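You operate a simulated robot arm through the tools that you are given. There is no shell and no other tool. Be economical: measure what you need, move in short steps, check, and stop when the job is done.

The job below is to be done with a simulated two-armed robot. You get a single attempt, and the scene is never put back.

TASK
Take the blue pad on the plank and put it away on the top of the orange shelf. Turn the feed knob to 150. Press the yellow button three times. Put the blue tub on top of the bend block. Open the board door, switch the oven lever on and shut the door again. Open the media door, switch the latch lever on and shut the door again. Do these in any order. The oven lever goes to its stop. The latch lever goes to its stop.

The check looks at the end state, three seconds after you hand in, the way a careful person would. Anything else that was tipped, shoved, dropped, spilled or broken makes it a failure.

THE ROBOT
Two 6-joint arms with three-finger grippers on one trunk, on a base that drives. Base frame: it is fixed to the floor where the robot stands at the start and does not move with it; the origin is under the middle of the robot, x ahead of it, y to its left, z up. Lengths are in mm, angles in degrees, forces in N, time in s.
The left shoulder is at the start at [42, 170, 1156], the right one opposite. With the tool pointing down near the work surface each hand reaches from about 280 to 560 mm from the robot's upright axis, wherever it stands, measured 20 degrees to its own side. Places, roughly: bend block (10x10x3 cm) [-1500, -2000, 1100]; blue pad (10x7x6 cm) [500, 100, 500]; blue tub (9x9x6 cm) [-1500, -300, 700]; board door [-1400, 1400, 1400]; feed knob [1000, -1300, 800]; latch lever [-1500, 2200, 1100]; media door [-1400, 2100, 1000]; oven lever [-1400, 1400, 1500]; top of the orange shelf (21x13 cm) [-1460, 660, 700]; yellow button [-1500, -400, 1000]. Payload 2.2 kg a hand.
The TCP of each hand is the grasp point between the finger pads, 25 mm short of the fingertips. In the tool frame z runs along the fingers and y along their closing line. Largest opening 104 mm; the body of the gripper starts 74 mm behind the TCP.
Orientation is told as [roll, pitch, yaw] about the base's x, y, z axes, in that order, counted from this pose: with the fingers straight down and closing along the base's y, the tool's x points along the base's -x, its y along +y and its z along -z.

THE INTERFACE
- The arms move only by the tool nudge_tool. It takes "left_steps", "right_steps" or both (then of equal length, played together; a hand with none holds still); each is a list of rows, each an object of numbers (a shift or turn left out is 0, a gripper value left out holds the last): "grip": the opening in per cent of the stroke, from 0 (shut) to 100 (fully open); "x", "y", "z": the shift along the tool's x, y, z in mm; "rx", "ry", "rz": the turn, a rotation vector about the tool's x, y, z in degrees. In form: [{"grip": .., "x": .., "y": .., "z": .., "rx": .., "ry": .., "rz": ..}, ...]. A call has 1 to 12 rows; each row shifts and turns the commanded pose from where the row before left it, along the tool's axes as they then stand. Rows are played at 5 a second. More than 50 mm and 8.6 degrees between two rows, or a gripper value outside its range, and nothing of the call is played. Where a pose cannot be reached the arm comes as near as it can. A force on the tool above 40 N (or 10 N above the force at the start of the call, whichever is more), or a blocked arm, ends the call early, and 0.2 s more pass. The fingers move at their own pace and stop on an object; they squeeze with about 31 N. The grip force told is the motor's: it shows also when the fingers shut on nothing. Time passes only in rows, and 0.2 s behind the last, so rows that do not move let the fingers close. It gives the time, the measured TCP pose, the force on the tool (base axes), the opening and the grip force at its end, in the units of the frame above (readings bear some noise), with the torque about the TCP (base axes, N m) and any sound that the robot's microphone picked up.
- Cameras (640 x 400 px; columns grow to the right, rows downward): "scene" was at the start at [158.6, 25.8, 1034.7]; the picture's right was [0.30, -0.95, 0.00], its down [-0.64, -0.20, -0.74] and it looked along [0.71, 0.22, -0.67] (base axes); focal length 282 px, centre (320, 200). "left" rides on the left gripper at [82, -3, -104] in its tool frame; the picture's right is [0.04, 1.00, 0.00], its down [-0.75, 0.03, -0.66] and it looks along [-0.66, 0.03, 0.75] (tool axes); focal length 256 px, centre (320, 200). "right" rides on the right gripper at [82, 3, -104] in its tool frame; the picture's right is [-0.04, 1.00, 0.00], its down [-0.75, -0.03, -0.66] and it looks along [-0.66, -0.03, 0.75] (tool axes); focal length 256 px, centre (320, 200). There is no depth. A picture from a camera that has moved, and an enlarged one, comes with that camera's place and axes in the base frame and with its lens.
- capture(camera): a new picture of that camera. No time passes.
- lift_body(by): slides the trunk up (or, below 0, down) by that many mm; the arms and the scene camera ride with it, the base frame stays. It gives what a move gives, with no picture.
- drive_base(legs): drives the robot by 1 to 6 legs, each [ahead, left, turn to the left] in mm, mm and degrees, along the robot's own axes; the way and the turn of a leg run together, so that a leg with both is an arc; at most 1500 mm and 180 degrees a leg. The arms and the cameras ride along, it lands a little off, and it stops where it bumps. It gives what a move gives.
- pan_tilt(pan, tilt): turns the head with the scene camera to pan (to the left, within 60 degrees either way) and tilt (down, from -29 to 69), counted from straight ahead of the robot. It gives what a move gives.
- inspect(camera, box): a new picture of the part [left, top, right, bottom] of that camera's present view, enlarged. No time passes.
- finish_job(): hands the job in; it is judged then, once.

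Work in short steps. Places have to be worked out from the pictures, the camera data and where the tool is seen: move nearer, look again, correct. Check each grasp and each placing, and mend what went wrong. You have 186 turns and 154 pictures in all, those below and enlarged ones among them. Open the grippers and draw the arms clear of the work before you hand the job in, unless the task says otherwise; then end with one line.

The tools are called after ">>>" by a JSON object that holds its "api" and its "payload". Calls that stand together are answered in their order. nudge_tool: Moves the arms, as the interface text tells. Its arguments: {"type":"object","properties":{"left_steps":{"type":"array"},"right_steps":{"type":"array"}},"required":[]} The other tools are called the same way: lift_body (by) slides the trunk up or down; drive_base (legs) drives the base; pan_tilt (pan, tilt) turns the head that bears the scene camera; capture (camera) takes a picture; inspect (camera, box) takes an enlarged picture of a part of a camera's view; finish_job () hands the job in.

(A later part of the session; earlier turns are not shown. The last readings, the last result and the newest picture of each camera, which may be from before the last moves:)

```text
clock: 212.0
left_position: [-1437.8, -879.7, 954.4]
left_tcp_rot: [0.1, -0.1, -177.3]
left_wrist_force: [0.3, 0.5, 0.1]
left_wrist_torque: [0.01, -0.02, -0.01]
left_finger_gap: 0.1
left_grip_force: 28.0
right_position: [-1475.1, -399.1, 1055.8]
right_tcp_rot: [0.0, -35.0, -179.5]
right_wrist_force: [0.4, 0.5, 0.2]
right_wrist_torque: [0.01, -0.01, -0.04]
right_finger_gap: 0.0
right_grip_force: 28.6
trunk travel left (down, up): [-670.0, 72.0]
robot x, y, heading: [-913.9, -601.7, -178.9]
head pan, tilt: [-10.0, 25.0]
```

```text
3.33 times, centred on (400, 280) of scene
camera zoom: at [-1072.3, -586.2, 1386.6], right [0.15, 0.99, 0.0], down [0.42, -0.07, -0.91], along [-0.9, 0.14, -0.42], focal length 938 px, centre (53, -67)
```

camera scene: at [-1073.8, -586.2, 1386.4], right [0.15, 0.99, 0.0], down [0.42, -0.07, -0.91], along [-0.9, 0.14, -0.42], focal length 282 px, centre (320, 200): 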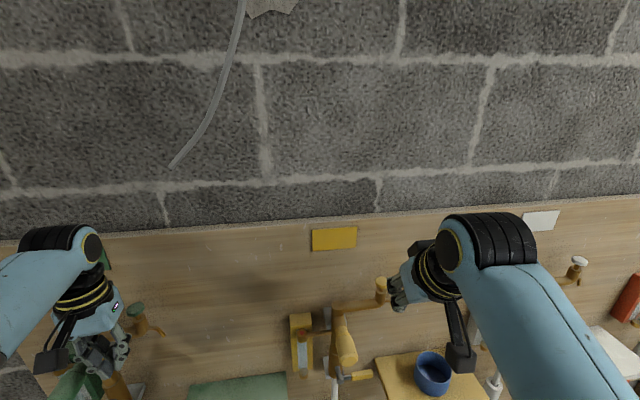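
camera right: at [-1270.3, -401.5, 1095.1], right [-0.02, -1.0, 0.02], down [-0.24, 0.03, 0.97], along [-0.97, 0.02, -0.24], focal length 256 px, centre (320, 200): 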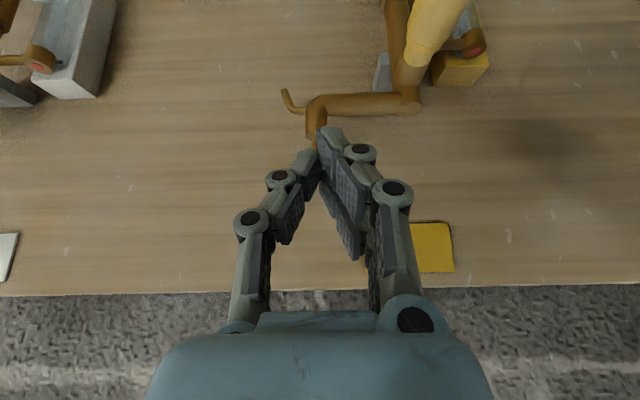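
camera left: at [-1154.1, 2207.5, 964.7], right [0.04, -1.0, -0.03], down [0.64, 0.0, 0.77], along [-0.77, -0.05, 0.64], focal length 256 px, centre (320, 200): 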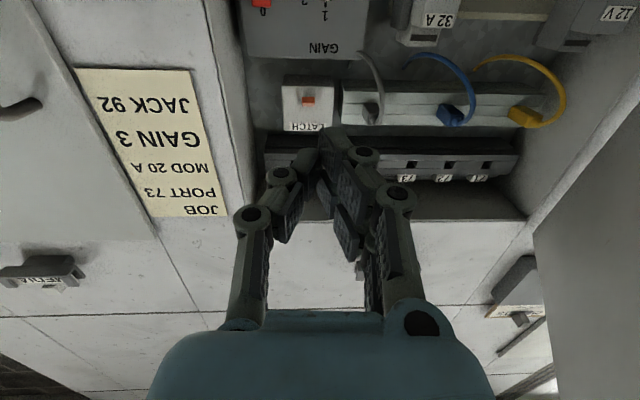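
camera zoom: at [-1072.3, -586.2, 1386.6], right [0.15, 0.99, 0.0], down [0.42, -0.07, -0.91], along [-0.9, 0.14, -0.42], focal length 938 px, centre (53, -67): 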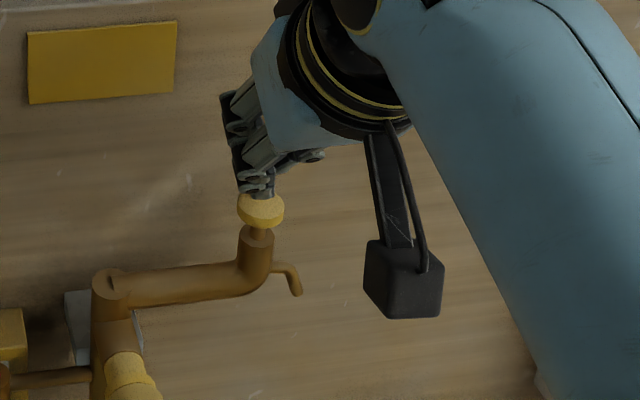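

The tip is directly above the yellow cap. I'll press straight down in small rows and watch for the stop or a click.

>>> {"api": "nudge_tool", "payload": {"right_steps": [{"z": 8.2, "x": 5.7}, {"z": 6.6, "x": 4.6}, {"z": 2.5, "x": 1.7}, {"z": 2.5, "x": 1.7}, {"z": 2.5, "x": 1.7}, {"z": 2.5, "x": 1.7}, {"z": 2.5, "x": 1.7}, {"z": 2.5, "x": 1.7}]}}

>>> {"api": "inspect", "payload": {"camera": "scene", "box": [320, 220, 480, 340]}}

```text
clock: 213.8
left_position: [-1438.6, -879.9, 954.1]
left_tcp_rot: [0.1, 0.0, -177.3]
left_wrist_force: [-0.3, 0.1, 0.4]
left_wrist_torque: [-0.01, 0.04, 0.02]
left_finger_gap: 0.0
left_grip_force: 28.5
right_position: [-1474.8, -399.1, 1020.6]
right_tcp_rot: [-0.1, -35.0, -179.4]
right_wrist_force: [0.0, -0.8, 4.1]
right_wrist_torque: [0.03, 0.04, -0.03]
right_finger_gap: 0.3
right_grip_force: 28.4
trunk travel left (down, up): [-670.0, 72.0]
robot x, y, heading: [-913.9, -601.0, -178.8]
head pan, tilt: [-10.0, 25.0]
heard: click
```

```text
3.33 times, centred on (400, 280) of scene
camera zoom: at [-1072.6, -586.3, 1386.5], right [0.15, 0.99, 0.0], down [0.42, -0.06, -0.91], along [-0.9, 0.14, -0.42], focal length 938 px, centre (53, -67)
```

zoom: 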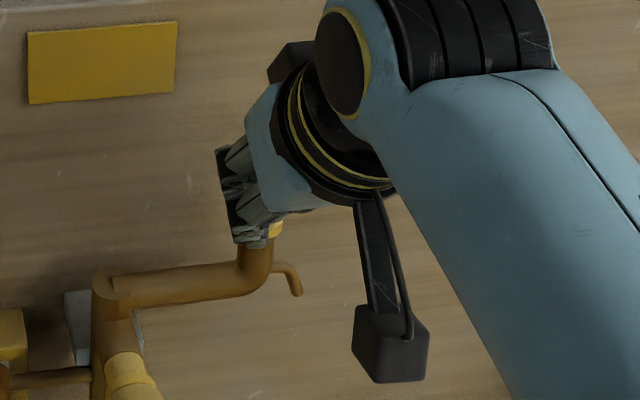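

I heard a click, so that's press one. I'll release fully upward and watch for any extra click before the second press.

>>> {"api": "nudge_tool", "payload": {"right_steps": [{"z": -8.2, "x": -5.7}, {"z": -8.2, "x": -5.7}, {"z": -4.1, "x": -2.9}, {}]}}

>>> {"api": "nudge_tool", "payload": {"right_steps": [{"z": 6.6, "x": 4.6}, {"z": 4.1, "x": 2.9}, {"z": 3.3, "x": 2.3}, {"z": 2.5, "x": 1.7}, {"z": 2.5, "x": 1.7}, {"z": 1.6, "x": 1.1}]}}

```text
clock: 214.8
left_position: [-1436.9, -879.5, 953.8]
left_tcp_rot: [0.1, 0.0, -177.4]
left_wrist_force: [-0.2, -0.6, -1.0]
left_wrist_torque: [0.0, 0.0, -0.01]
left_finger_gap: 0.1
left_grip_force: 28.1
right_position: [-1474.9, -400.2, 1045.6]
right_tcp_rot: [-0.1, -35.1, -179.5]
right_wrist_force: [0.6, 1.0, 1.4]
right_wrist_torque: [0.02, 0.04, -0.01]
right_finger_gap: 0.0
right_grip_force: 28.2
trunk travel left (down, up): [-670.0, 72.0]
robot x, y, heading: [-912.3, -602.2, -179.0]
head pan, tilt: [-10.0, 25.0]
```

```text
clock: 216.2
left_position: [-1438.2, -880.3, 954.8]
left_tcp_rot: [0.1, 0.1, -177.3]
left_wrist_force: [1.4, 0.0, 0.0]
left_wrist_torque: [0.03, 0.0, 0.02]
left_finger_gap: 0.0
left_grip_force: 28.5
right_position: [-1475.1, -399.7, 1020.9]
right_tcp_rot: [-0.1, -34.9, -179.4]
right_wrist_force: [0.7, -0.8, 2.9]
right_wrist_torque: [0.06, -0.02, 0.01]
right_finger_gap: 0.0
right_grip_force: 28.3
trunk travel left (down, up): [-670.0, 72.0]
robot x, y, heading: [-911.2, -597.6, -178.7]
head pan, tilt: [-10.0, 25.0]
heard: click
```

That's the second click. I'll release fully and press a third time, then rise clear.

>>> {"api": "nudge_tool", "payload": {"right_steps": [{"z": -8.2, "x": -5.7}, {"z": -8.2, "x": -5.7}, {"z": -4.1, "x": -2.9}, {}]}}

>>> {"api": "nudge_tool", "payload": {"right_steps": [{"z": 6.6, "x": 4.6}, {"z": 4.1, "x": 2.9}, {"z": 3.3, "x": 2.3}, {"z": 2.5, "x": 1.7}, {"z": 2.5, "x": 1.7}, {"z": 1.6, "x": 1.1}]}}

>>> {"api": "nudge_tool", "payload": {"right_steps": [{"z": -20, "x": -14}, {"z": -20, "x": -14}, {"z": -25}, {"z": -25}]}}

>>> {"api": "inspect", "payload": {"camera": "scene", "box": [320, 220, 480, 400]}}

```text
clock: 217.2
left_position: [-1438.0, -879.3, 953.6]
left_tcp_rot: [0.1, -0.1, -177.3]
left_wrist_force: [0.2, -0.4, 0.1]
left_wrist_torque: [-0.02, 0.0, 0.0]
left_finger_gap: 0.0
left_grip_force: 28.2
right_position: [-1476.3, -399.3, 1046.3]
right_tcp_rot: [-0.1, -35.0, -179.4]
right_wrist_force: [-0.4, 0.1, 0.2]
right_wrist_torque: [0.0, -0.01, -0.04]
right_finger_gap: 0.0
right_grip_force: 28.6
trunk travel left (down, up): [-670.0, 72.0]
robot x, y, heading: [-910.8, -595.8, -178.8]
head pan, tilt: [-10.0, 25.0]
```

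```text
clock: 218.6
left_position: [-1436.6, -880.9, 952.7]
left_tcp_rot: [0.1, 0.0, -177.2]
left_wrist_force: [0.1, 0.6, -0.2]
left_wrist_torque: [-0.01, 0.0, 0.02]
left_finger_gap: 0.1
left_grip_force: 28.2
right_position: [-1475.1, -400.0, 1021.7]
right_tcp_rot: [-0.1, -35.0, -179.3]
right_wrist_force: [-0.2, 0.1, 3.5]
right_wrist_torque: [-0.01, 0.01, 0.0]
right_finger_gap: 0.0
right_grip_force: 28.2
trunk travel left (down, up): [-670.0, 72.0]
robot x, y, heading: [-911.9, -600.6, -178.8]
head pan, tilt: [-10.0, 25.0]
heard: click
```

```text
clock: 219.6
left_position: [-1437.5, -880.0, 954.4]
left_tcp_rot: [0.1, 0.0, -177.3]
left_wrist_force: [0.1, 0.0, 0.5]
left_wrist_torque: [0.01, 0.0, -0.01]
left_finger_gap: 0.3
left_grip_force: 28.6
right_position: [-1444.8, -398.6, 1109.6]
right_tcp_rot: [0.0, -35.0, -179.4]
right_wrist_force: [-0.6, 0.1, -0.3]
right_wrist_torque: [0.02, 0.0, -0.01]
right_finger_gap: 0.0
right_grip_force: 28.6
trunk travel left (down, up): [-670.0, 72.0]
robot x, y, heading: [-915.2, -599.1, -179.1]
head pan, tilt: [-10.0, 25.0]
```

```text
2.22 times, centred on (400, 310) of scene
camera zoom: at [-1072.5, -586.3, 1386.5], right [0.15, 0.99, 0.0], down [0.42, -0.06, -0.91], along [-0.9, 0.14, -0.42], focal length 626 px, centre (142, -44)
```

zoom: 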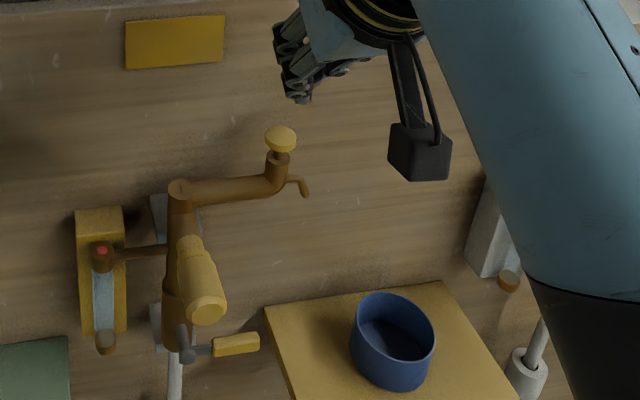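

All three presses clicked and the cap has sprung back. Now the tub (≈85 mm across, centre near [-1442,-269]): I'll back off, straighten the right hand, pull the left hand in, and lower the trunk.

>>> {"api": "drive_base", "payload": {"legs": [[-300, 0, 0], [0, -130, 0]]}}

>>> {"api": "lift_body", "payload": {"by": -280}}

>>> {"api": "nudge_tool", "payload": {"right_steps": [{"ry": 7, "grip": 100}, {"ry": 7}, {"ry": 7}, {"ry": 7}, {"ry": 7}, {}, {}], "left_steps": [{"x": 20}, {"x": 20}, {"x": 20}, {"x": 20}, {"x": 20}, {"x": 20}, {}]}}

>>> {"api": "pan_tilt", "payload": {"pan": -20, "tilt": 30}}

>>> {"api": "capture", "payload": {"camera": "scene"}}

>>> {"api": "capture", "payload": {"camera": "right"}}

```text
clock: 222.5
left_position: [-1137.6, -745.9, 953.0]
left_tcp_rot: [0.2, 0.1, -177.1]
left_wrist_force: [-0.8, 0.7, 0.3]
left_wrist_torque: [-0.02, 0.0, 0.01]
left_finger_gap: 0.0
left_grip_force: 28.8
right_position: [-1148.6, -264.5, 1109.8]
right_tcp_rot: [0.0, -34.9, -179.3]
right_wrist_force: [-0.4, -0.4, -0.2]
right_wrist_torque: [0.01, 0.0, 0.06]
right_finger_gap: 0.0
right_grip_force: 28.6
trunk travel left (down, up): [-670.0, 72.0]
robot x, y, heading: [-616.1, -464.6, -179.0]
head pan, tilt: [-10.0, 25.0]
```

```text
clock: 225.4
left_position: [-1138.3, -746.9, 675.0]
left_tcp_rot: [0.1, -0.2, -177.1]
left_wrist_force: [0.6, 0.0, 0.3]
left_wrist_torque: [-0.02, 0.01, -0.01]
left_finger_gap: 0.0
left_grip_force: 28.3
right_position: [-1146.9, -265.6, 830.5]
right_tcp_rot: [0.0, -35.0, -179.3]
right_wrist_force: [-0.5, 0.4, -0.6]
right_wrist_torque: [0.04, -0.01, -0.01]
right_finger_gap: 0.0
right_grip_force: 27.8
trunk travel left (down, up): [-390.0, 352.0]
robot x, y, heading: [-610.7, -459.7, -178.7]
head pan, tilt: [-10.0, 25.0]
```

```text
clock: 227.0
left_position: [-1019.1, -739.2, 674.1]
left_tcp_rot: [0.1, 0.0, -177.1]
left_wrist_force: [0.4, 0.1, 0.3]
left_wrist_torque: [0.0, 0.0, -0.01]
left_finger_gap: 0.1
left_grip_force: 28.8
right_position: [-1158.8, -266.9, 814.4]
right_tcp_rot: [0.0, 0.1, -179.3]
right_wrist_force: [-0.6, 0.1, -0.1]
right_wrist_torque: [-0.02, -0.01, -0.02]
right_finger_gap: 104.0
right_grip_force: 0.0
right hand out of reach, approached as far as the arm can: row 5
trunk travel left (down, up): [-390.0, 352.0]
robot x, y, heading: [-615.6, -465.0, -178.7]
head pan, tilt: [-10.0, 25.0]
```

```text
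clock: 227.7
left_position: [-1017.1, -740.8, 673.2]
left_tcp_rot: [0.1, 0.0, -177.2]
left_wrist_force: [-0.3, -0.3, 0.5]
left_wrist_torque: [0.03, 0.02, 0.0]
left_finger_gap: 0.0
left_grip_force: 28.3
right_position: [-1159.7, -267.0, 815.3]
right_tcp_rot: [-0.1, -0.1, -179.3]
right_wrist_force: [0.1, -0.1, -0.1]
right_wrist_torque: [-0.01, 0.0, -0.01]
right_finger_gap: 103.9
right_grip_force: 0.1
trunk travel left (down, up): [-390.0, 352.0]
robot x, y, heading: [-614.3, -466.7, -178.5]
head pan, tilt: [-20.0, 30.0]
```

```text
35 pictures are left
camera scene: at [-773.7, -436.7, 1094.7], right [0.32, 0.95, 0.0], down [0.47, -0.16, -0.87], along [-0.82, 0.28, -0.5], focal length 282 px, centre (320, 200)
```

scene: 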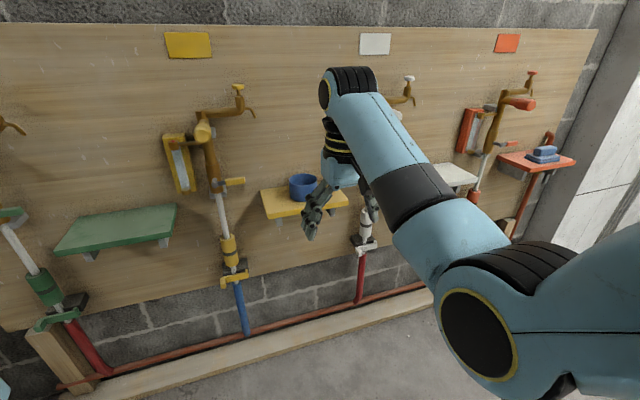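

```text
34 pictures are left
camera right: at [-1076.5, -269.4, 919.6], right [-0.03, -1.0, 0.0], down [-0.75, 0.02, 0.66], along [-0.66, 0.02, -0.75], focal length 256 px, centre (320, 200)
```

right: 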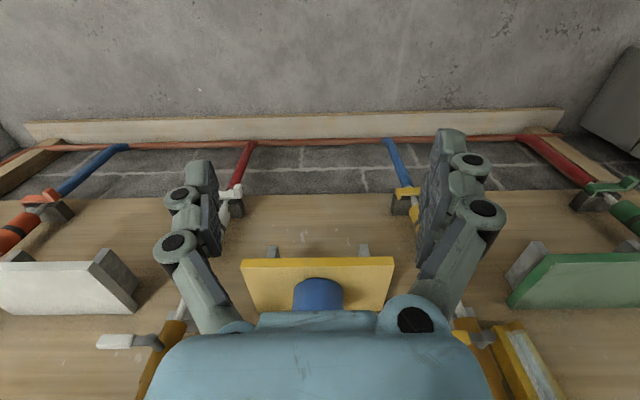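

The tub lines up with the hand. I'll drive forward 255 mm and check from above.

>>> {"api": "drive_base", "payload": {"legs": [[255, 0, 0]]}}

>>> {"api": "capture", "payload": {"camera": "right"}}

>>> {"api": "capture", "payload": {"camera": "scene"}}

```text
clock: 229.5
left_position: [-1270.7, -745.5, 673.0]
left_tcp_rot: [0.2, 0.0, -177.2]
left_wrist_force: [0.0, 0.4, -0.3]
left_wrist_torque: [0.03, -0.02, 0.0]
left_finger_gap: 0.0
left_grip_force: 28.5
right_position: [-1411.6, -271.5, 815.5]
right_tcp_rot: [0.0, 0.0, -179.3]
right_wrist_force: [0.0, -0.5, -0.4]
right_wrist_torque: [0.0, -0.02, -0.01]
right_finger_gap: 104.0
right_grip_force: 0.1
trunk travel left (down, up): [-390.0, 352.0]
robot x, y, heading: [-866.7, -468.8, -179.1]
head pan, tilt: [-20.0, 30.0]
```

```text
33 pictures are left
camera right: at [-1329.6, -274.5, 919.2], right [-0.03, -1.0, 0.0], down [-0.75, 0.02, 0.66], along [-0.66, 0.02, -0.75], focal length 256 px, centre (320, 200)
```

right: 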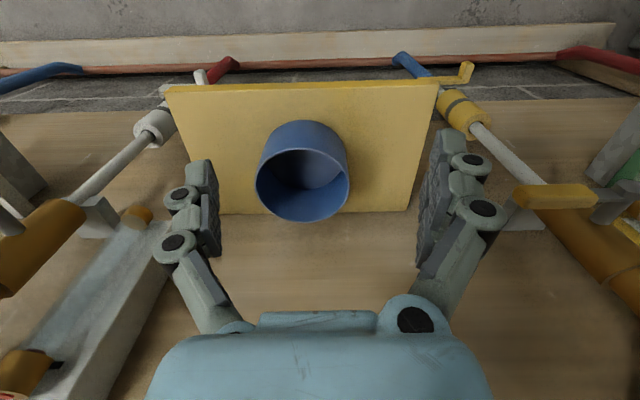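

```text
32 pictures are left
camera scene: at [-1027.2, -442.1, 1094.5], right [0.32, 0.95, 0.0], down [0.47, -0.16, -0.87], along [-0.82, 0.28, -0.5], focal length 282 px, centre (320, 200)
```

scene: 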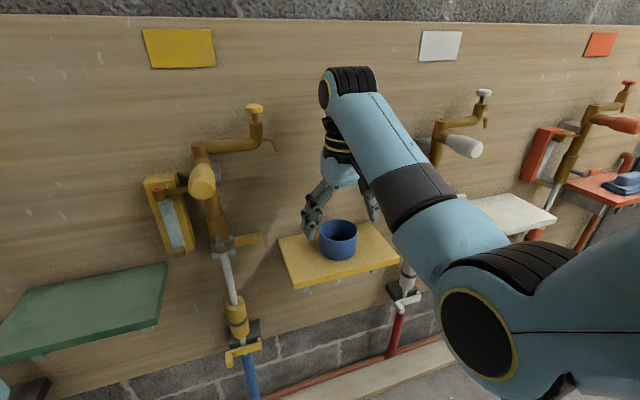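

Sizing by both views gives the rim at z≈732, diameter ≈89 and centre ≈[-1475,-251]. I'll drive 62 ahead, shift 20 mm in +y, and descend to just above the rim to refine.

>>> {"api": "drive_base", "payload": {"legs": [[62, 0, 0]]}}

>>> {"api": "nudge_tool", "payload": {"right_steps": [{"y": -20}, {"z": 20}, {"z": 20}, {}]}}

>>> {"api": "capture", "payload": {"camera": "right"}}

```text
clock: 230.5
left_position: [-1334.3, -747.2, 672.9]
left_tcp_rot: [0.1, 0.0, -177.2]
left_wrist_force: [0.3, 0.4, 0.5]
left_wrist_torque: [-0.03, -0.01, 0.01]
left_finger_gap: 0.1
left_grip_force: 27.9
right_position: [-1474.1, -272.6, 814.0]
right_tcp_rot: [0.0, 0.0, -179.4]
right_wrist_force: [0.0, -0.3, -0.4]
right_wrist_torque: [0.0, -0.04, -0.05]
right_finger_gap: 103.8
right_grip_force: 0.1
trunk travel left (down, up): [-390.0, 352.0]
robot x, y, heading: [-930.9, -471.3, -178.9]
head pan, tilt: [-20.0, 30.0]
```

```text
clock: 231.5
left_position: [-1334.3, -746.9, 674.9]
left_tcp_rot: [0.0, 0.0, -177.2]
left_wrist_force: [-0.7, 0.2, 0.0]
left_wrist_torque: [0.01, 0.0, 0.01]
left_finger_gap: 0.0
left_grip_force: 28.8
right_position: [-1473.8, -252.3, 775.0]
right_tcp_rot: [0.0, -0.2, -179.4]
right_wrist_force: [0.3, 0.4, -0.1]
right_wrist_torque: [0.0, 0.03, 0.01]
right_finger_gap: 104.0
right_grip_force: 0.0
trunk travel left (down, up): [-390.0, 352.0]
robot x, y, heading: [-930.4, -475.0, -178.9]
head pan, tilt: [-20.0, 30.0]
```

```text
31 pictures are left
camera right: at [-1392.4, -255.4, 879.3], right [-0.03, -1.0, 0.0], down [-0.75, 0.02, 0.66], along [-0.66, 0.02, -0.75], focal length 256 px, centre (320, 200)
```

right: 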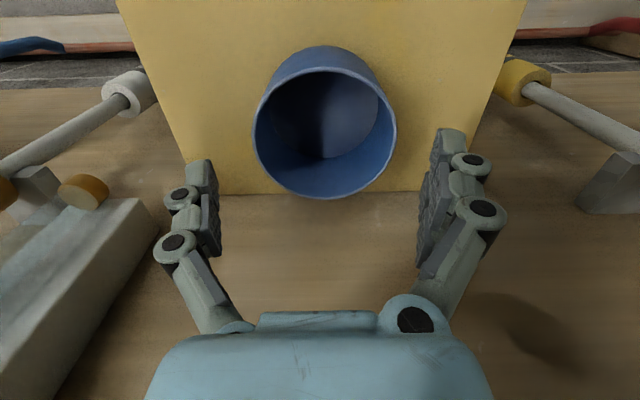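

The rim centre is at about [-1460,-255], z≈740. I'll correct by 13 mm back, descend to TCP 727 with force watch, and check.

>>> {"api": "nudge_tool", "payload": {"right_steps": [{"x": 13, "y": 3}, {"z": 12}, {"z": 12}, {"z": 12}, {"z": 12}, {}]}}

>>> {"api": "capture", "payload": {"camera": "right"}}

```text
clock: 232.9
left_position: [-1334.6, -747.4, 674.3]
left_tcp_rot: [0.1, 0.0, -177.1]
left_wrist_force: [0.9, -1.0, -0.3]
left_wrist_torque: [-0.01, -0.03, 0.0]
left_finger_gap: 0.0
left_grip_force: 28.1
right_position: [-1459.2, -255.3, 725.9]
right_tcp_rot: [0.0, -0.1, -179.4]
right_wrist_force: [-0.6, -0.1, -0.5]
right_wrist_torque: [-0.04, 0.01, 0.0]
right_finger_gap: 103.9
right_grip_force: 0.2
trunk travel left (down, up): [-390.0, 352.0]
robot x, y, heading: [-928.4, -470.8, -179.0]
head pan, tilt: [-20.0, 30.0]
```

```text
30 pictures are left
camera right: at [-1378.1, -258.9, 831.4], right [-0.03, -1.0, 0.0], down [-0.75, 0.02, 0.66], along [-0.66, 0.02, -0.75], focal length 256 px, centre (320, 200)
```

right: 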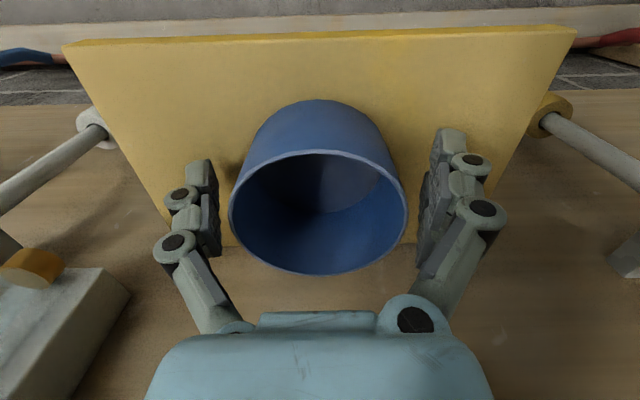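

The tub sits between the fingers. I'll nudge 8 mm toward me, close, and test-lift slowly.

>>> {"api": "nudge_tool", "payload": {"right_steps": [{"x": 8}, {"grip": 0}, {}, {}, {}, {"z": -3}, {"z": -5}, {"z": -8}, {"z": -10}, {}]}}

>>> {"api": "capture", "payload": {"camera": "right"}}

```text
clock: 235.1
left_position: [-1333.0, -746.1, 674.9]
left_tcp_rot: [0.2, 0.0, -177.2]
left_wrist_force: [0.3, 0.7, -0.7]
left_wrist_torque: [0.0, 0.0, 0.01]
left_finger_gap: 0.0
left_grip_force: 28.3
right_position: [-1453.5, -256.1, 752.7]
right_tcp_rot: [-0.1, 0.0, -179.4]
right_wrist_force: [0.0, 0.0, -0.7]
right_wrist_torque: [0.0, -0.01, 0.01]
right_finger_gap: 89.5
right_grip_force: 31.0
trunk travel left (down, up): [-390.0, 352.0]
robot x, y, heading: [-928.0, -468.4, -179.0]
head pan, tilt: [-20.0, 30.0]
```

```text
29 pictures are left
camera right: at [-1370.3, -258.6, 857.4], right [-0.03, -1.0, 0.0], down [-0.75, 0.02, 0.66], along [-0.66, 0.02, -0.75], focal length 256 px, centre (320, 200)
```

right: 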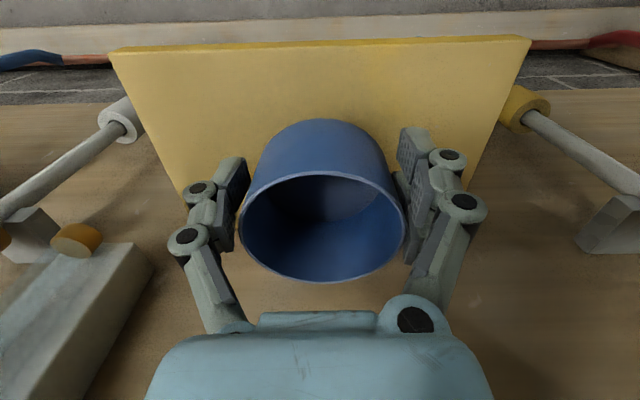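

The tub is held at 89.5 mm and lifted. I'll raise it more, back away from the wall, lift the trunk, and go left toward the bend block, checking the way with the head.

>>> {"api": "nudge_tool", "payload": {"right_steps": [{"z": -12}, {"z": -15}, {"z": -15}, {"z": -15}, {}]}}

>>> {"api": "drive_base", "payload": {"legs": [[-250, 0, 0], [-230, 0, 0]]}}

>>> {"api": "lift_body", "payload": {"by": 345}}

>>> {"api": "pan_tilt", "payload": {"pan": 55, "tilt": 20}}

>>> {"api": "capture", "payload": {"camera": "scene"}}

```text
clock: 236.3
left_position: [-1332.6, -746.5, 673.6]
left_tcp_rot: [0.2, 0.0, -177.2]
left_wrist_force: [-0.2, 0.3, 0.1]
left_wrist_torque: [-0.02, 0.05, 0.0]
left_finger_gap: 0.1
left_grip_force: 28.3
right_position: [-1457.2, -255.4, 804.1]
right_tcp_rot: [0.0, -0.1, -179.3]
right_wrist_force: [0.1, 0.3, -0.3]
right_wrist_torque: [0.04, 0.04, 0.04]
right_finger_gap: 89.2
right_grip_force: 30.9
right hand out of reach, approached as far as the arm can: row 4
trunk travel left (down, up): [-390.0, 352.0]
robot x, y, heading: [-932.1, -471.3, -178.6]
head pan, tilt: [-20.0, 30.0]
```

```text
clock: 239.4
left_position: [-853.3, -735.9, 674.3]
left_tcp_rot: [0.1, -0.1, -177.2]
left_wrist_force: [0.5, 0.1, 0.8]
left_wrist_torque: [-0.05, -0.02, 0.0]
left_finger_gap: 0.1
left_grip_force: 28.3
right_position: [-977.4, -246.0, 803.6]
right_tcp_rot: [0.0, -0.2, -179.4]
right_wrist_force: [0.1, 0.4, 0.1]
right_wrist_torque: [0.0, 0.03, 0.0]
right_finger_gap: 88.6
right_grip_force: 30.8
trunk travel left (down, up): [-390.0, 352.0]
robot x, y, heading: [-448.9, -464.1, -178.7]
head pan, tilt: [-20.0, 30.0]
```

```text
clock: 242.8
left_position: [-854.8, -736.1, 1018.4]
left_tcp_rot: [0.1, -0.1, -177.2]
left_wrist_force: [0.1, 0.0, 0.9]
left_wrist_torque: [-0.04, -0.01, 0.01]
left_finger_gap: 0.0
left_grip_force: 28.3
right_position: [-978.0, -245.1, 1148.6]
right_tcp_rot: [0.0, -0.1, -179.5]
right_wrist_force: [0.3, 0.3, -0.2]
right_wrist_torque: [0.02, -0.01, -0.01]
right_finger_gap: 88.2
right_grip_force: 30.9
trunk travel left (down, up): [-735.0, 7.0]
robot x, y, heading: [-452.0, -460.8, -178.7]
head pan, tilt: [-20.0, 30.0]
```

```text
clock: 244.3
left_position: [-854.9, -736.5, 1018.7]
left_tcp_rot: [0.0, 0.0, -177.3]
left_wrist_force: [0.0, 0.7, 0.3]
left_wrist_torque: [-0.02, 0.02, -0.02]
left_finger_gap: 0.0
left_grip_force: 28.5
right_position: [-978.4, -245.0, 1149.1]
right_tcp_rot: [0.0, -0.2, -179.4]
right_wrist_force: [0.2, 0.4, 0.3]
right_wrist_torque: [-0.01, 0.0, -0.01]
right_finger_gap: 87.9
right_grip_force: 31.4
trunk travel left (down, up): [-735.0, 7.0]
robot x, y, heading: [-449.9, -466.7, -178.5]
head pan, tilt: [55.0, 20.0]
```

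```text
28 pictures are left
camera scene: at [-571.0, -539.2, 1459.7], right [-0.83, 0.56, 0.0], down [0.19, 0.28, -0.94], along [-0.52, -0.78, -0.34], focal length 282 px, centre (320, 200)
```

scene: 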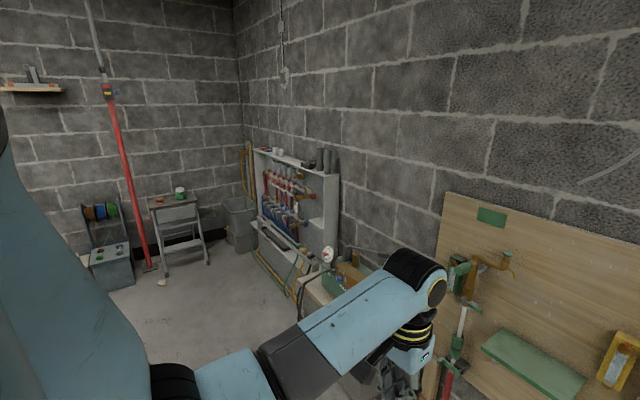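

The grip gap is creeping (89.5→87.9), so I'll check the tub in the hand and zoom in on the rack top at the same time.

>>> {"api": "capture", "payload": {"camera": "right"}}

>>> {"api": "inspect", "payload": {"camera": "scene", "box": [235, 130, 355, 290]}}

```text
27 pictures are left
camera right: at [-896.4, -248.5, 1252.5], right [-0.03, -1.0, 0.0], down [-0.75, 0.02, 0.66], along [-0.66, 0.02, -0.75], focal length 256 px, centre (320, 200)
```

right: 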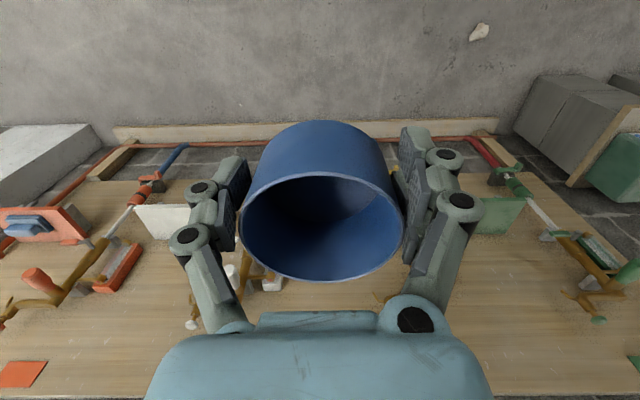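

```text
2.50 times, centred on (295, 210) of scene
camera zoom: at [-571.0, -539.2, 1459.7], right [-0.83, 0.56, 0.0], down [0.19, 0.28, -0.94], along [-0.52, -0.78, -0.34], focal length 704 px, centre (382, 175)
```

zoom: 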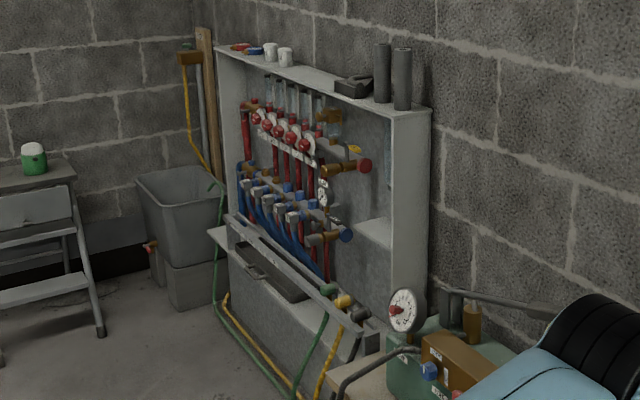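

The tub is steady, just slightly rotated in the fingers. The bend block looks to be the dark block on top of the rack beside two upright pipes, around [-1410,-1900,1105]. I'll drive left to face it.

>>> {"api": "drive_base", "payload": {"legs": [[0, 1200, 0], [0, 400, 0]]}}

>>> {"api": "pan_tilt", "payload": {"pan": -10, "tilt": 18}}

>>> {"api": "capture", "payload": {"camera": "scene"}}

>>> {"api": "capture", "payload": {"camera": "right"}}

```text
clock: 252.5
left_position: [-822.0, -2338.3, 1018.4]
left_tcp_rot: [0.1, 0.0, -177.1]
left_wrist_force: [-0.3, 0.1, 0.2]
left_wrist_torque: [0.04, 0.01, 0.0]
left_finger_gap: 0.1
left_grip_force: 28.4
right_position: [-947.7, -1847.5, 1148.1]
right_tcp_rot: [-0.1, 0.0, -179.3]
right_wrist_force: [-0.6, -0.6, -0.7]
right_wrist_torque: [0.02, -0.01, 0.02]
right_finger_gap: 87.1
right_grip_force: 31.1
trunk travel left (down, up): [-735.0, 7.0]
robot x, y, heading: [-420.2, -2060.4, -178.6]
head pan, tilt: [55.0, 20.0]
```

```text
clock: 253.8
left_position: [-822.3, -2338.1, 1020.1]
left_tcp_rot: [0.1, 0.0, -177.1]
left_wrist_force: [0.4, -0.5, -0.5]
left_wrist_torque: [-0.01, 0.01, -0.01]
left_finger_gap: 0.3
left_grip_force: 28.4
right_position: [-947.4, -1846.6, 1148.0]
right_tcp_rot: [-0.1, -0.1, -179.3]
right_wrist_force: [-0.6, 0.5, 0.1]
right_wrist_torque: [-0.01, -0.01, 0.0]
right_finger_gap: 87.0
right_grip_force: 31.0
trunk travel left (down, up): [-735.0, 7.0]
robot x, y, heading: [-420.8, -2060.5, -178.6]
head pan, tilt: [-10.0, 18.0]
```

```text
25 pictures are left
camera scene: at [-580.0, -2049.2, 1463.0], right [0.15, 0.99, 0.0], down [0.31, -0.05, -0.95], along [-0.94, 0.14, -0.31], focal length 282 px, centre (320, 200)
```

scene: 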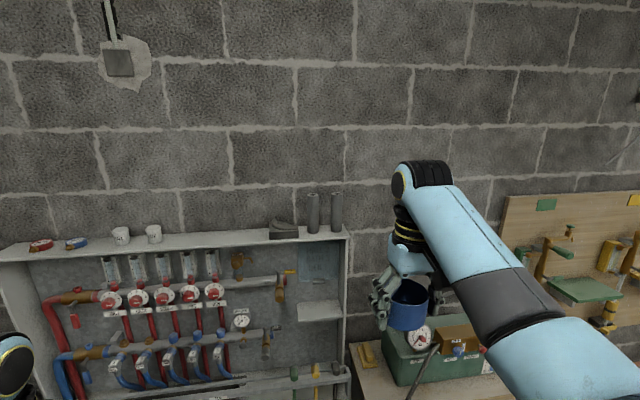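

```text
24 pictures are left
camera right: at [-865.2, -1850.2, 1252.5], right [-0.03, -1.0, 0.0], down [-0.75, 0.02, 0.66], along [-0.66, 0.02, -0.75], focal length 256 px, centre (320, 200)
```

right: 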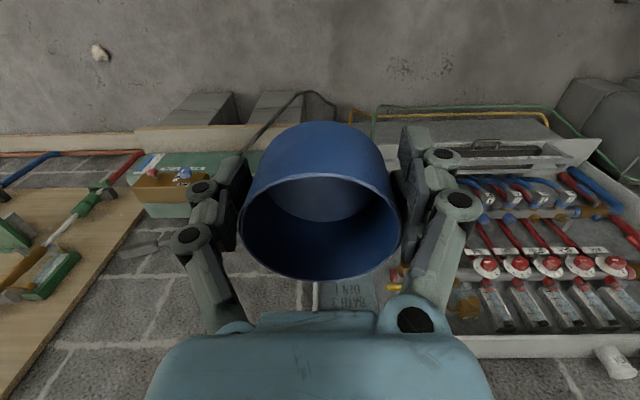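

I'll zoom in on the block on the rack top.

>>> {"api": "inspect", "payload": {"camera": "scene", "box": [240, 180, 360, 255]}}

```text
5.33 times, centred on (300, 218) of scene
camera zoom: at [-580.0, -2049.2, 1463.0], right [0.15, 0.99, 0.0], down [0.31, -0.05, -0.95], along [-0.94, 0.14, -0.31], focal length 1501 px, centre (427, 107)
```

zoom: 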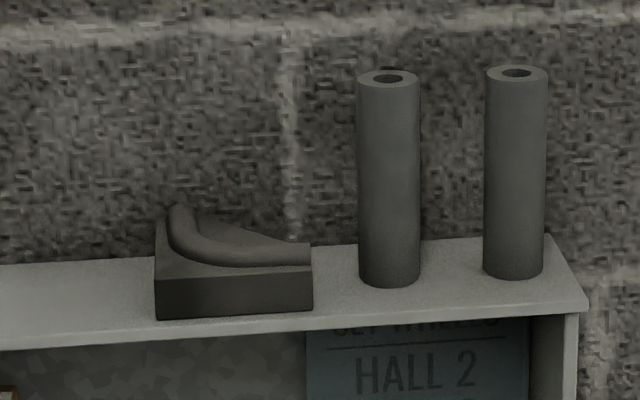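

Two views give the block top at about [-1490,-2041,1070], with upright pipes starting ~30 mm to its +y side. I'll approach turned 30° left, so the left arm stays clear of the rack and the hand is angled away from the pipes, and come in from the pipe-free side.

>>> {"api": "drive_base", "payload": {"legs": [[0, 0, 30], [330, 0, 0], [0, -230, 0]]}}

>>> {"api": "nudge_tool", "payload": {"right_steps": [{"rz": -7}, {"rz": -7}, {}]}}

>>> {"api": "pan_tilt", "payload": {"pan": -20, "tilt": 25}}

>>> {"api": "capture", "payload": {"camera": "scene"}}

>>> {"api": "capture", "payload": {"camera": "right"}}

```text
clock: 258.8
left_position: [-1031.6, -2478.3, 1019.0]
left_tcp_rot: [0.2, -0.1, -147.1]
left_wrist_force: [-0.7, -1.5, 0.4]
left_wrist_torque: [0.0, -0.02, 0.0]
left_finger_gap: 0.0
left_grip_force: 28.2
right_position: [-1386.0, -2114.1, 1148.7]
right_tcp_rot: [0.0, -0.1, -149.4]
right_wrist_force: [-0.2, 0.1, -1.3]
right_wrist_torque: [-0.02, -0.01, 0.02]
right_finger_gap: 85.8
right_grip_force: 30.5
trunk travel left (down, up): [-735.0, 7.0]
robot x, y, heading: [-815.7, -2041.3, -148.7]
head pan, tilt: [-10.0, 18.0]
```

```text
clock: 259.6
left_position: [-1030.5, -2478.1, 1018.9]
left_tcp_rot: [0.1, 0.0, -147.1]
left_wrist_force: [-0.6, -0.2, -0.1]
left_wrist_torque: [0.01, -0.01, 0.04]
left_finger_gap: 0.3
left_grip_force: 29.1
right_position: [-1383.8, -2114.7, 1149.0]
right_tcp_rot: [-0.1, -0.1, -135.3]
right_wrist_force: [0.4, -0.4, -0.7]
right_wrist_torque: [0.01, 0.02, -0.06]
right_finger_gap: 86.0
right_grip_force: 31.1
trunk travel left (down, up): [-735.0, 7.0]
robot x, y, heading: [-822.6, -2036.9, -148.7]
head pan, tilt: [-10.0, 18.0]
```

```text
clock: 260.3
left_position: [-1032.1, -2478.4, 1017.7]
left_tcp_rot: [0.1, 0.0, -147.1]
left_wrist_force: [-0.4, 0.2, 0.2]
left_wrist_torque: [-0.02, 0.02, 0.0]
left_finger_gap: 0.0
left_grip_force: 28.2
right_position: [-1384.9, -2114.0, 1148.0]
right_tcp_rot: [-0.1, -0.1, -135.3]
right_wrist_force: [0.5, -0.4, -0.8]
right_wrist_torque: [-0.03, -0.03, -0.03]
right_finger_gap: 86.0
right_grip_force: 30.9
trunk travel left (down, up): [-735.0, 7.0]
robot x, y, heading: [-821.2, -2038.2, -148.7]
head pan, tilt: [-20.0, 25.0]
```

```text
22 pictures are left
camera scene: at [-968.4, -2091.4, 1451.7], right [-0.2, 0.98, 0.0], down [0.41, 0.08, -0.91], along [-0.89, -0.18, -0.42], focal length 282 px, centre (320, 200)
```

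scene: 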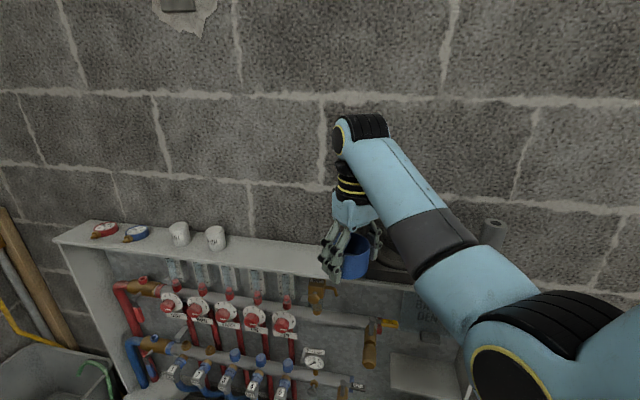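

```text
21 pictures are left
camera right: at [-1323.8, -2060.4, 1252.6], right [0.67, -0.74, 0.0], down [-0.56, -0.51, 0.66], along [-0.49, -0.44, -0.75], focal length 256 px, centre (320, 200)
```

right: 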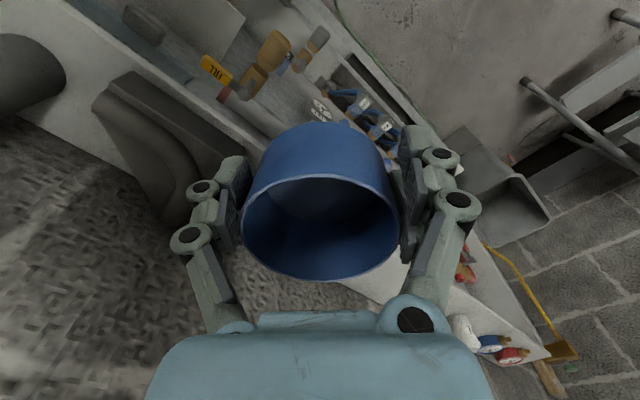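

The block's front-right corner reads (-1443,-1995), confirming the centre ≈(-1493,-2043). The tub centre sits ~16 mm beyond the TCP, so the TCP should go to (-1481,-2032). Driving there now.

>>> {"api": "drive_base", "payload": {"legs": [[40, -118, 0]]}}

>>> {"api": "capture", "payload": {"camera": "right"}}

>>> {"api": "inspect", "payload": {"camera": "scene", "box": [230, 130, 430, 270]}}

```text
clock: 261.6
left_position: [-1127.3, -2398.6, 1018.8]
left_tcp_rot: [0.2, 0.1, -147.2]
left_wrist_force: [-0.7, 0.0, -0.9]
left_wrist_torque: [-0.01, -0.03, 0.03]
left_finger_gap: 0.0
left_grip_force: 28.8
right_position: [-1480.3, -2034.3, 1148.4]
right_tcp_rot: [-0.1, -0.1, -135.4]
right_wrist_force: [-0.3, 0.4, -0.4]
right_wrist_torque: [-0.03, 0.0, 0.0]
right_finger_gap: 85.8
right_grip_force: 31.5
trunk travel left (down, up): [-735.0, 7.0]
robot x, y, heading: [-914.4, -1958.6, -148.7]
head pan, tilt: [-20.0, 25.0]
```

```text
20 pictures are left
camera right: at [-1419.5, -1980.0, 1252.6], right [0.67, -0.74, 0.0], down [-0.56, -0.51, 0.66], along [-0.49, -0.44, -0.75], focal length 256 px, centre (320, 200)
```

right: 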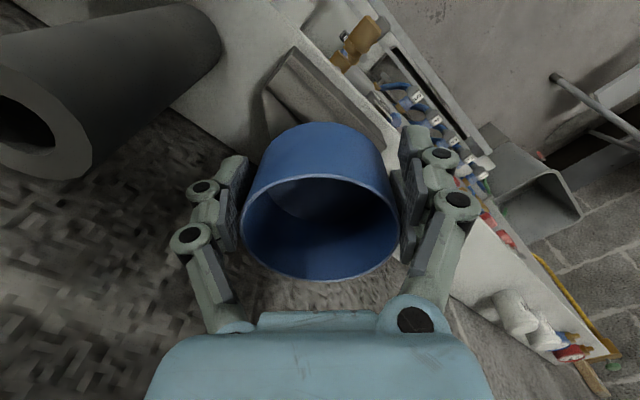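

```text
2.86 times, centred on (330, 200) of scene
camera zoom: at [-1064.2, -2011.1, 1451.6], right [-0.19, 0.98, 0.0], down [0.41, 0.08, -0.91], along [-0.89, -0.18, -0.42], focal length 804 px, centre (291, 200)
```

zoom: 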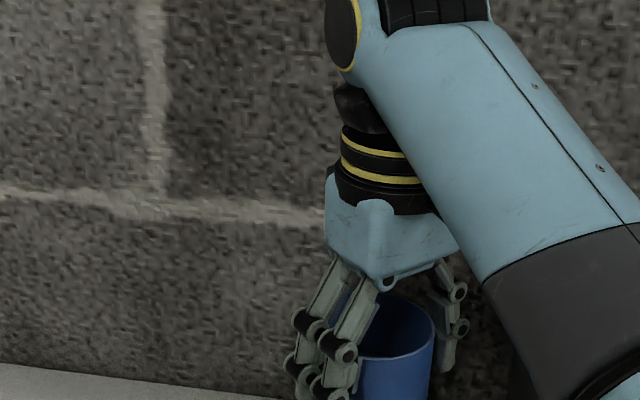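

The tub is over the block and still level. A final 8 mm shift toward the wall, then lower in small rows until contact.

>>> {"api": "nudge_tool", "payload": {"right_steps": [{"x": -3.6, "y": -7.8}, {"z": 6}, {"z": 5}, {"z": 4}, {"z": 3}, {"z": 3}, {"z": 2}, {"z": 2}, {"z": 2}]}}

>>> {"api": "inspect", "payload": {"camera": "right", "box": [200, 20, 440, 170]}}

```text
clock: 263.6
left_position: [-1126.7, -2397.3, 1019.1]
left_tcp_rot: [0.3, 0.0, -147.2]
left_wrist_force: [0.2, -1.4, -0.3]
left_wrist_torque: [0.02, -0.01, 0.01]
left_finger_gap: 0.0
left_grip_force: 28.7
right_position: [-1489.2, -2031.9, 1120.8]
right_tcp_rot: [-0.1, -0.1, -135.4]
right_wrist_force: [-0.2, -0.2, -0.1]
right_wrist_torque: [0.0, 0.02, -0.02]
right_finger_gap: 85.9
right_grip_force: 31.0
trunk travel left (down, up): [-735.0, 7.0]
robot x, y, heading: [-913.1, -1958.1, -149.1]
head pan, tilt: [-20.0, 25.0]
```

```text
2.67 times, centred on (320, 95) of right
camera zoom: at [-1427.8, -1977.0, 1225.6], right [0.67, -0.74, 0.0], down [-0.56, -0.51, 0.66], along [-0.49, -0.44, -0.75], focal length 683 px, centre (320, 480)
```

zoom: 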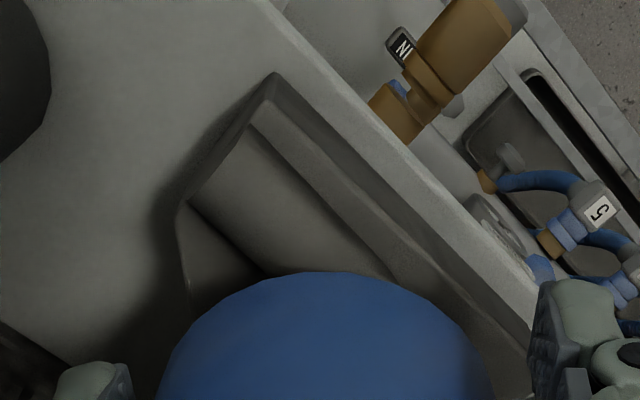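

The block corner puts its centre near (-1508,-2041). I'll shift 5 mm more toward the wall and keep lowering until contact.

>>> {"api": "nudge_tool", "payload": {"right_steps": [{"x": -3.6, "y": -3.5}, {"z": 3}, {"z": 3}, {"z": 2.5}, {"z": 2.5}, {"z": 2.5}, {"z": 2.5}, {"z": 2}, {"z": 2}]}}

>>> {"api": "inspect", "payload": {"camera": "right", "box": [160, 20, 480, 300]}}

```text
clock: 265.6
left_position: [-1127.5, -2397.7, 1019.0]
left_tcp_rot: [0.1, 0.1, -147.2]
left_wrist_force: [-1.1, -0.3, 0.8]
left_wrist_torque: [-0.01, -0.01, -0.02]
left_finger_gap: 0.0
left_grip_force: 28.4
right_position: [-1492.5, -2031.9, 1102.7]
right_tcp_rot: [-0.1, -0.4, -135.4]
right_wrist_force: [-1.1, 1.2, 6.2]
right_wrist_torque: [0.12, 0.26, -0.01]
right_finger_gap: 85.5
right_grip_force: 30.5
trunk travel left (down, up): [-735.0, 7.0]
robot x, y, heading: [-914.4, -1958.9, -148.6]
head pan, tilt: [-20.0, 25.0]
```

```text
1.43 times, centred on (320, 160) of right
camera zoom: at [-1432.0, -1976.8, 1206.8], right [0.67, -0.74, 0.0], down [-0.55, -0.51, 0.66], along [-0.49, -0.44, -0.75], focal length 366 px, centre (320, 257)
```

zoom: 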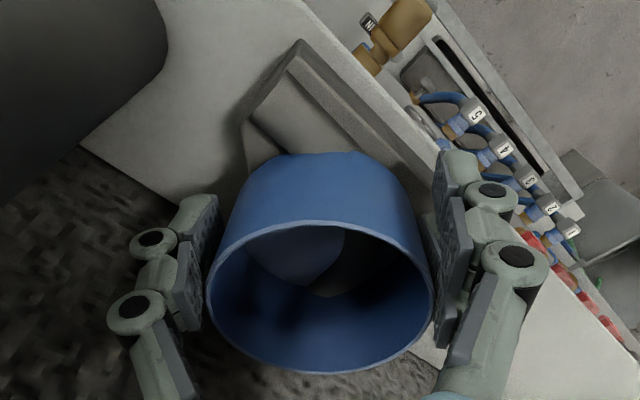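

First contact reads 6 N. I'll lower 2–3 mm more to seat the tub and check that the force centres.

>>> {"api": "nudge_tool", "payload": {"right_steps": [{"z": 1.5}, {"z": 1.5}, {}]}}

>>> {"api": "inspect", "payload": {"camera": "scene", "box": [250, 190, 410, 330]}}

```text
clock: 266.4
left_position: [-1125.8, -2397.8, 1019.9]
left_tcp_rot: [0.2, -0.1, -147.2]
left_wrist_force: [0.1, -0.3, 0.4]
left_wrist_torque: [-0.01, -0.02, 0.0]
left_finger_gap: 0.0
left_grip_force: 28.1
right_position: [-1490.6, -2032.4, 1101.3]
right_tcp_rot: [-0.2, -0.4, -135.4]
right_wrist_force: [-0.1, -0.2, 21.3]
right_wrist_torque: [-0.13, 0.46, -0.05]
right_finger_gap: 86.1
right_grip_force: 30.9
trunk travel left (down, up): [-735.0, 7.0]
robot x, y, heading: [-915.7, -1956.7, -149.0]
head pan, tilt: [-20.0, 25.0]
```

```text
2.86 times, centred on (330, 260) of scene
camera zoom: at [-1061.5, -2010.9, 1452.1], right [-0.19, 0.98, 0.0], down [0.41, 0.08, -0.91], along [-0.89, -0.18, -0.42], focal length 804 px, centre (291, 29)
```

zoom: 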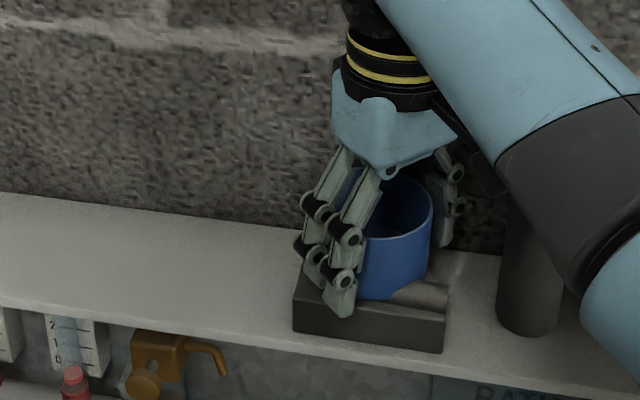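

The force (21 N) is now centred under the tub, so it's seated on the block. I'll unload 1 mm, open, and rise straight up.

>>> {"api": "nudge_tool", "payload": {"right_steps": [{"z": -1}, {"grip": 92}, {}, {}, {"z": -8}, {"z": -15}, {"z": -20}, {"z": -20}, {}]}}

>>> {"api": "inspect", "payload": {"camera": "scene", "box": [250, 190, 410, 330]}}

>>> {"api": "capture", "payload": {"camera": "right"}}

```text
clock: 268.4
left_position: [-1127.6, -2396.7, 1019.9]
left_tcp_rot: [0.2, 0.0, -147.2]
left_wrist_force: [0.0, 0.6, 0.6]
left_wrist_torque: [0.01, 0.02, -0.03]
left_finger_gap: 0.0
left_grip_force: 28.6
right_position: [-1493.6, -2031.9, 1162.9]
right_tcp_rot: [-0.1, -0.2, -135.4]
right_wrist_force: [0.4, -0.7, 0.9]
right_wrist_torque: [-0.01, -0.01, 0.04]
right_finger_gap: 95.7
right_grip_force: 0.1
trunk travel left (down, up): [-735.0, 7.0]
robot x, y, heading: [-914.2, -1959.3, -148.7]
head pan, tilt: [-20.0, 25.0]
```

```text
2.86 times, centred on (330, 260) of scene
camera zoom: at [-1064.3, -2011.1, 1451.6], right [-0.19, 0.98, 0.0], down [0.41, 0.08, -0.91], along [-0.89, -0.18, -0.42], focal length 804 px, centre (291, 29)
```

zoom: 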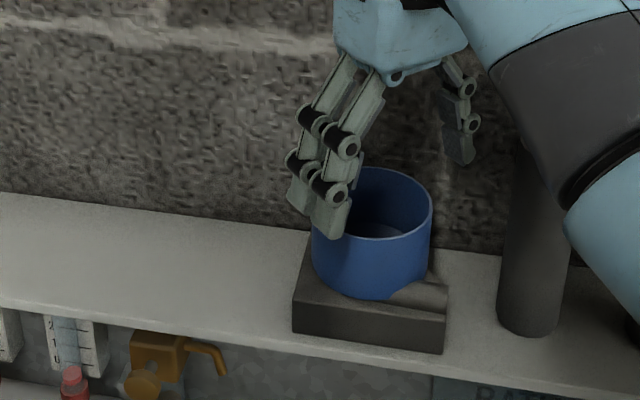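

```text
14 pictures are left
camera right: at [-1432.2, -1977.3, 1266.6], right [0.67, -0.74, 0.0], down [-0.56, -0.51, 0.66], along [-0.49, -0.44, -0.75], focal length 256 px, centre (320, 200)
```

right: 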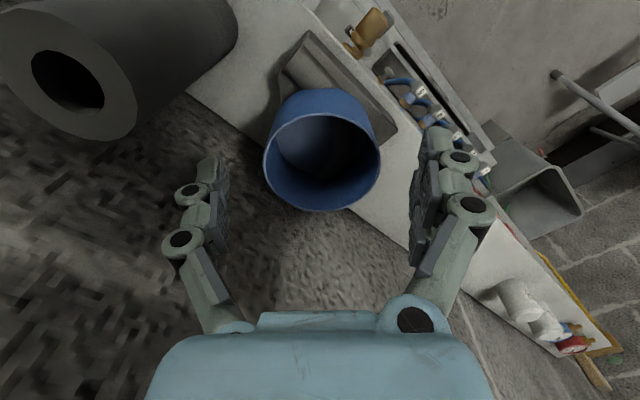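

The tub sits on the block, and it's released. I'll back out on the pipe-free side, turn to face +x, and look for the feed knob (14 pictures left, so sparingly).

>>> {"api": "drive_base", "payload": {"legs": [[-40, 118, 0], [-360, 0, 0], [0, 0, 148.7], [350, 0, 0], [0, 500, 0]]}}

>>> {"api": "pan_tilt", "payload": {"pan": 0, "tilt": 22}}

>>> {"api": "capture", "payload": {"camera": "scene"}}

```text
clock: 282.1
left_position: [250.3, -1085.5, 1018.1]
left_tcp_rot: [0.1, 0.0, 1.2]
left_wrist_force: [-0.6, 0.4, -0.2]
left_wrist_torque: [0.0, -0.02, 0.04]
left_finger_gap: 0.2
left_grip_force: 28.3
right_position: [370.5, -1587.9, 1162.0]
right_tcp_rot: [-0.1, -0.1, 13.0]
right_wrist_force: [-0.3, -0.1, 0.5]
right_wrist_torque: [0.01, -0.02, 0.01]
right_finger_gap: 95.6
right_grip_force: 0.2
trunk travel left (down, up): [-735.0, 7.0]
robot x, y, heading: [-158.6, -1348.6, -0.4]
head pan, tilt: [-20.0, 25.0]
```

```text
clock: 282.9
left_position: [250.5, -1086.1, 1019.3]
left_tcp_rot: [0.3, 0.0, 1.2]
left_wrist_force: [0.0, 0.4, 0.5]
left_wrist_torque: [0.0, -0.02, 0.02]
left_finger_gap: 0.1
left_grip_force: 28.7
right_position: [369.3, -1589.6, 1163.2]
right_tcp_rot: [-0.2, -0.2, 13.1]
right_wrist_force: [0.3, -0.2, 0.0]
right_wrist_torque: [-0.03, -0.04, -0.02]
right_finger_gap: 95.6
right_grip_force: 0.0
trunk travel left (down, up): [-735.0, 7.0]
robot x, y, heading: [-160.6, -1347.1, -0.0]
head pan, tilt: [0.0, 22.0]
```

```text
13 pictures are left
camera scene: at [3.7, -1350.8, 1456.5], right [-0.01, -1.0, 0.0], down [-0.38, 0.0, -0.93], along [0.93, -0.01, -0.38], focal length 282 px, centre (320, 200)
```

scene: 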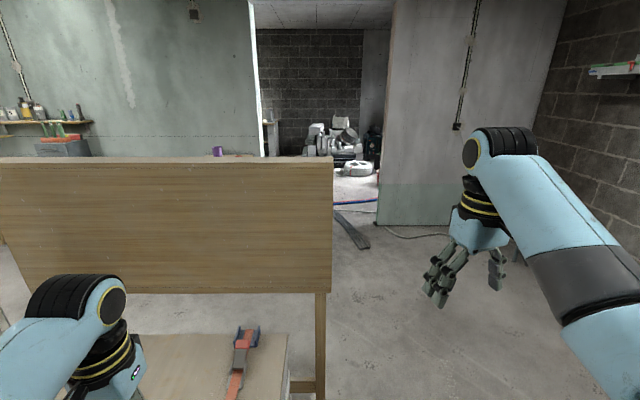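

The feed knob must be on the far side of the plywood panel, facing +x. I'll drive around its right end and turn to look back at it.

>>> {"api": "drive_base", "payload": {"legs": [[0, -650, 0], [1300, 0, 0], [600, 0, 0], [0, 0, 145]]}}

>>> {"api": "capture", "payload": {"camera": "scene"}}

```text
clock: 301.6
left_position: [1243.5, -2004.8, 1019.0]
left_tcp_rot: [0.1, -0.1, 145.4]
left_wrist_force: [-1.1, 0.4, 0.3]
left_wrist_torque: [-0.02, 0.01, -0.02]
left_finger_gap: 0.0
left_grip_force: 27.8
right_position: [1441.3, -1526.4, 1161.7]
right_tcp_rot: [-0.1, 0.0, 157.2]
right_wrist_force: [0.4, -0.2, 0.3]
right_wrist_torque: [0.01, -0.01, -0.02]
right_finger_gap: 95.5
right_grip_force: 0.0
trunk travel left (down, up): [-735.0, 7.0]
robot x, y, heading: [1734.0, -2031.6, 143.9]
head pan, tilt: [0.0, 22.0]
```

```text
12 pictures are left
camera scene: at [1601.5, -1935.4, 1456.5], right [0.59, 0.81, 0.0], down [0.3, -0.22, -0.93], along [-0.75, 0.55, -0.37], focal length 282 px, centre (320, 200)
```

scene: 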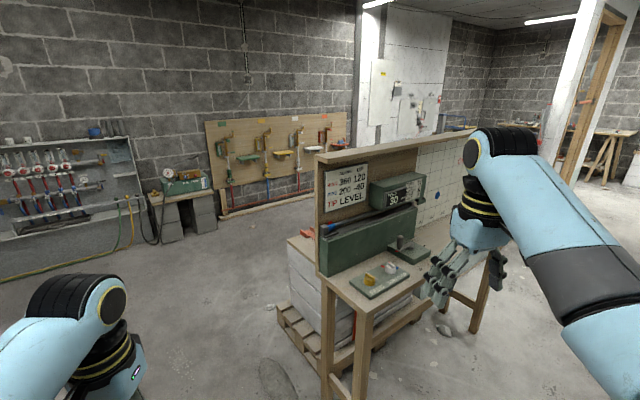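

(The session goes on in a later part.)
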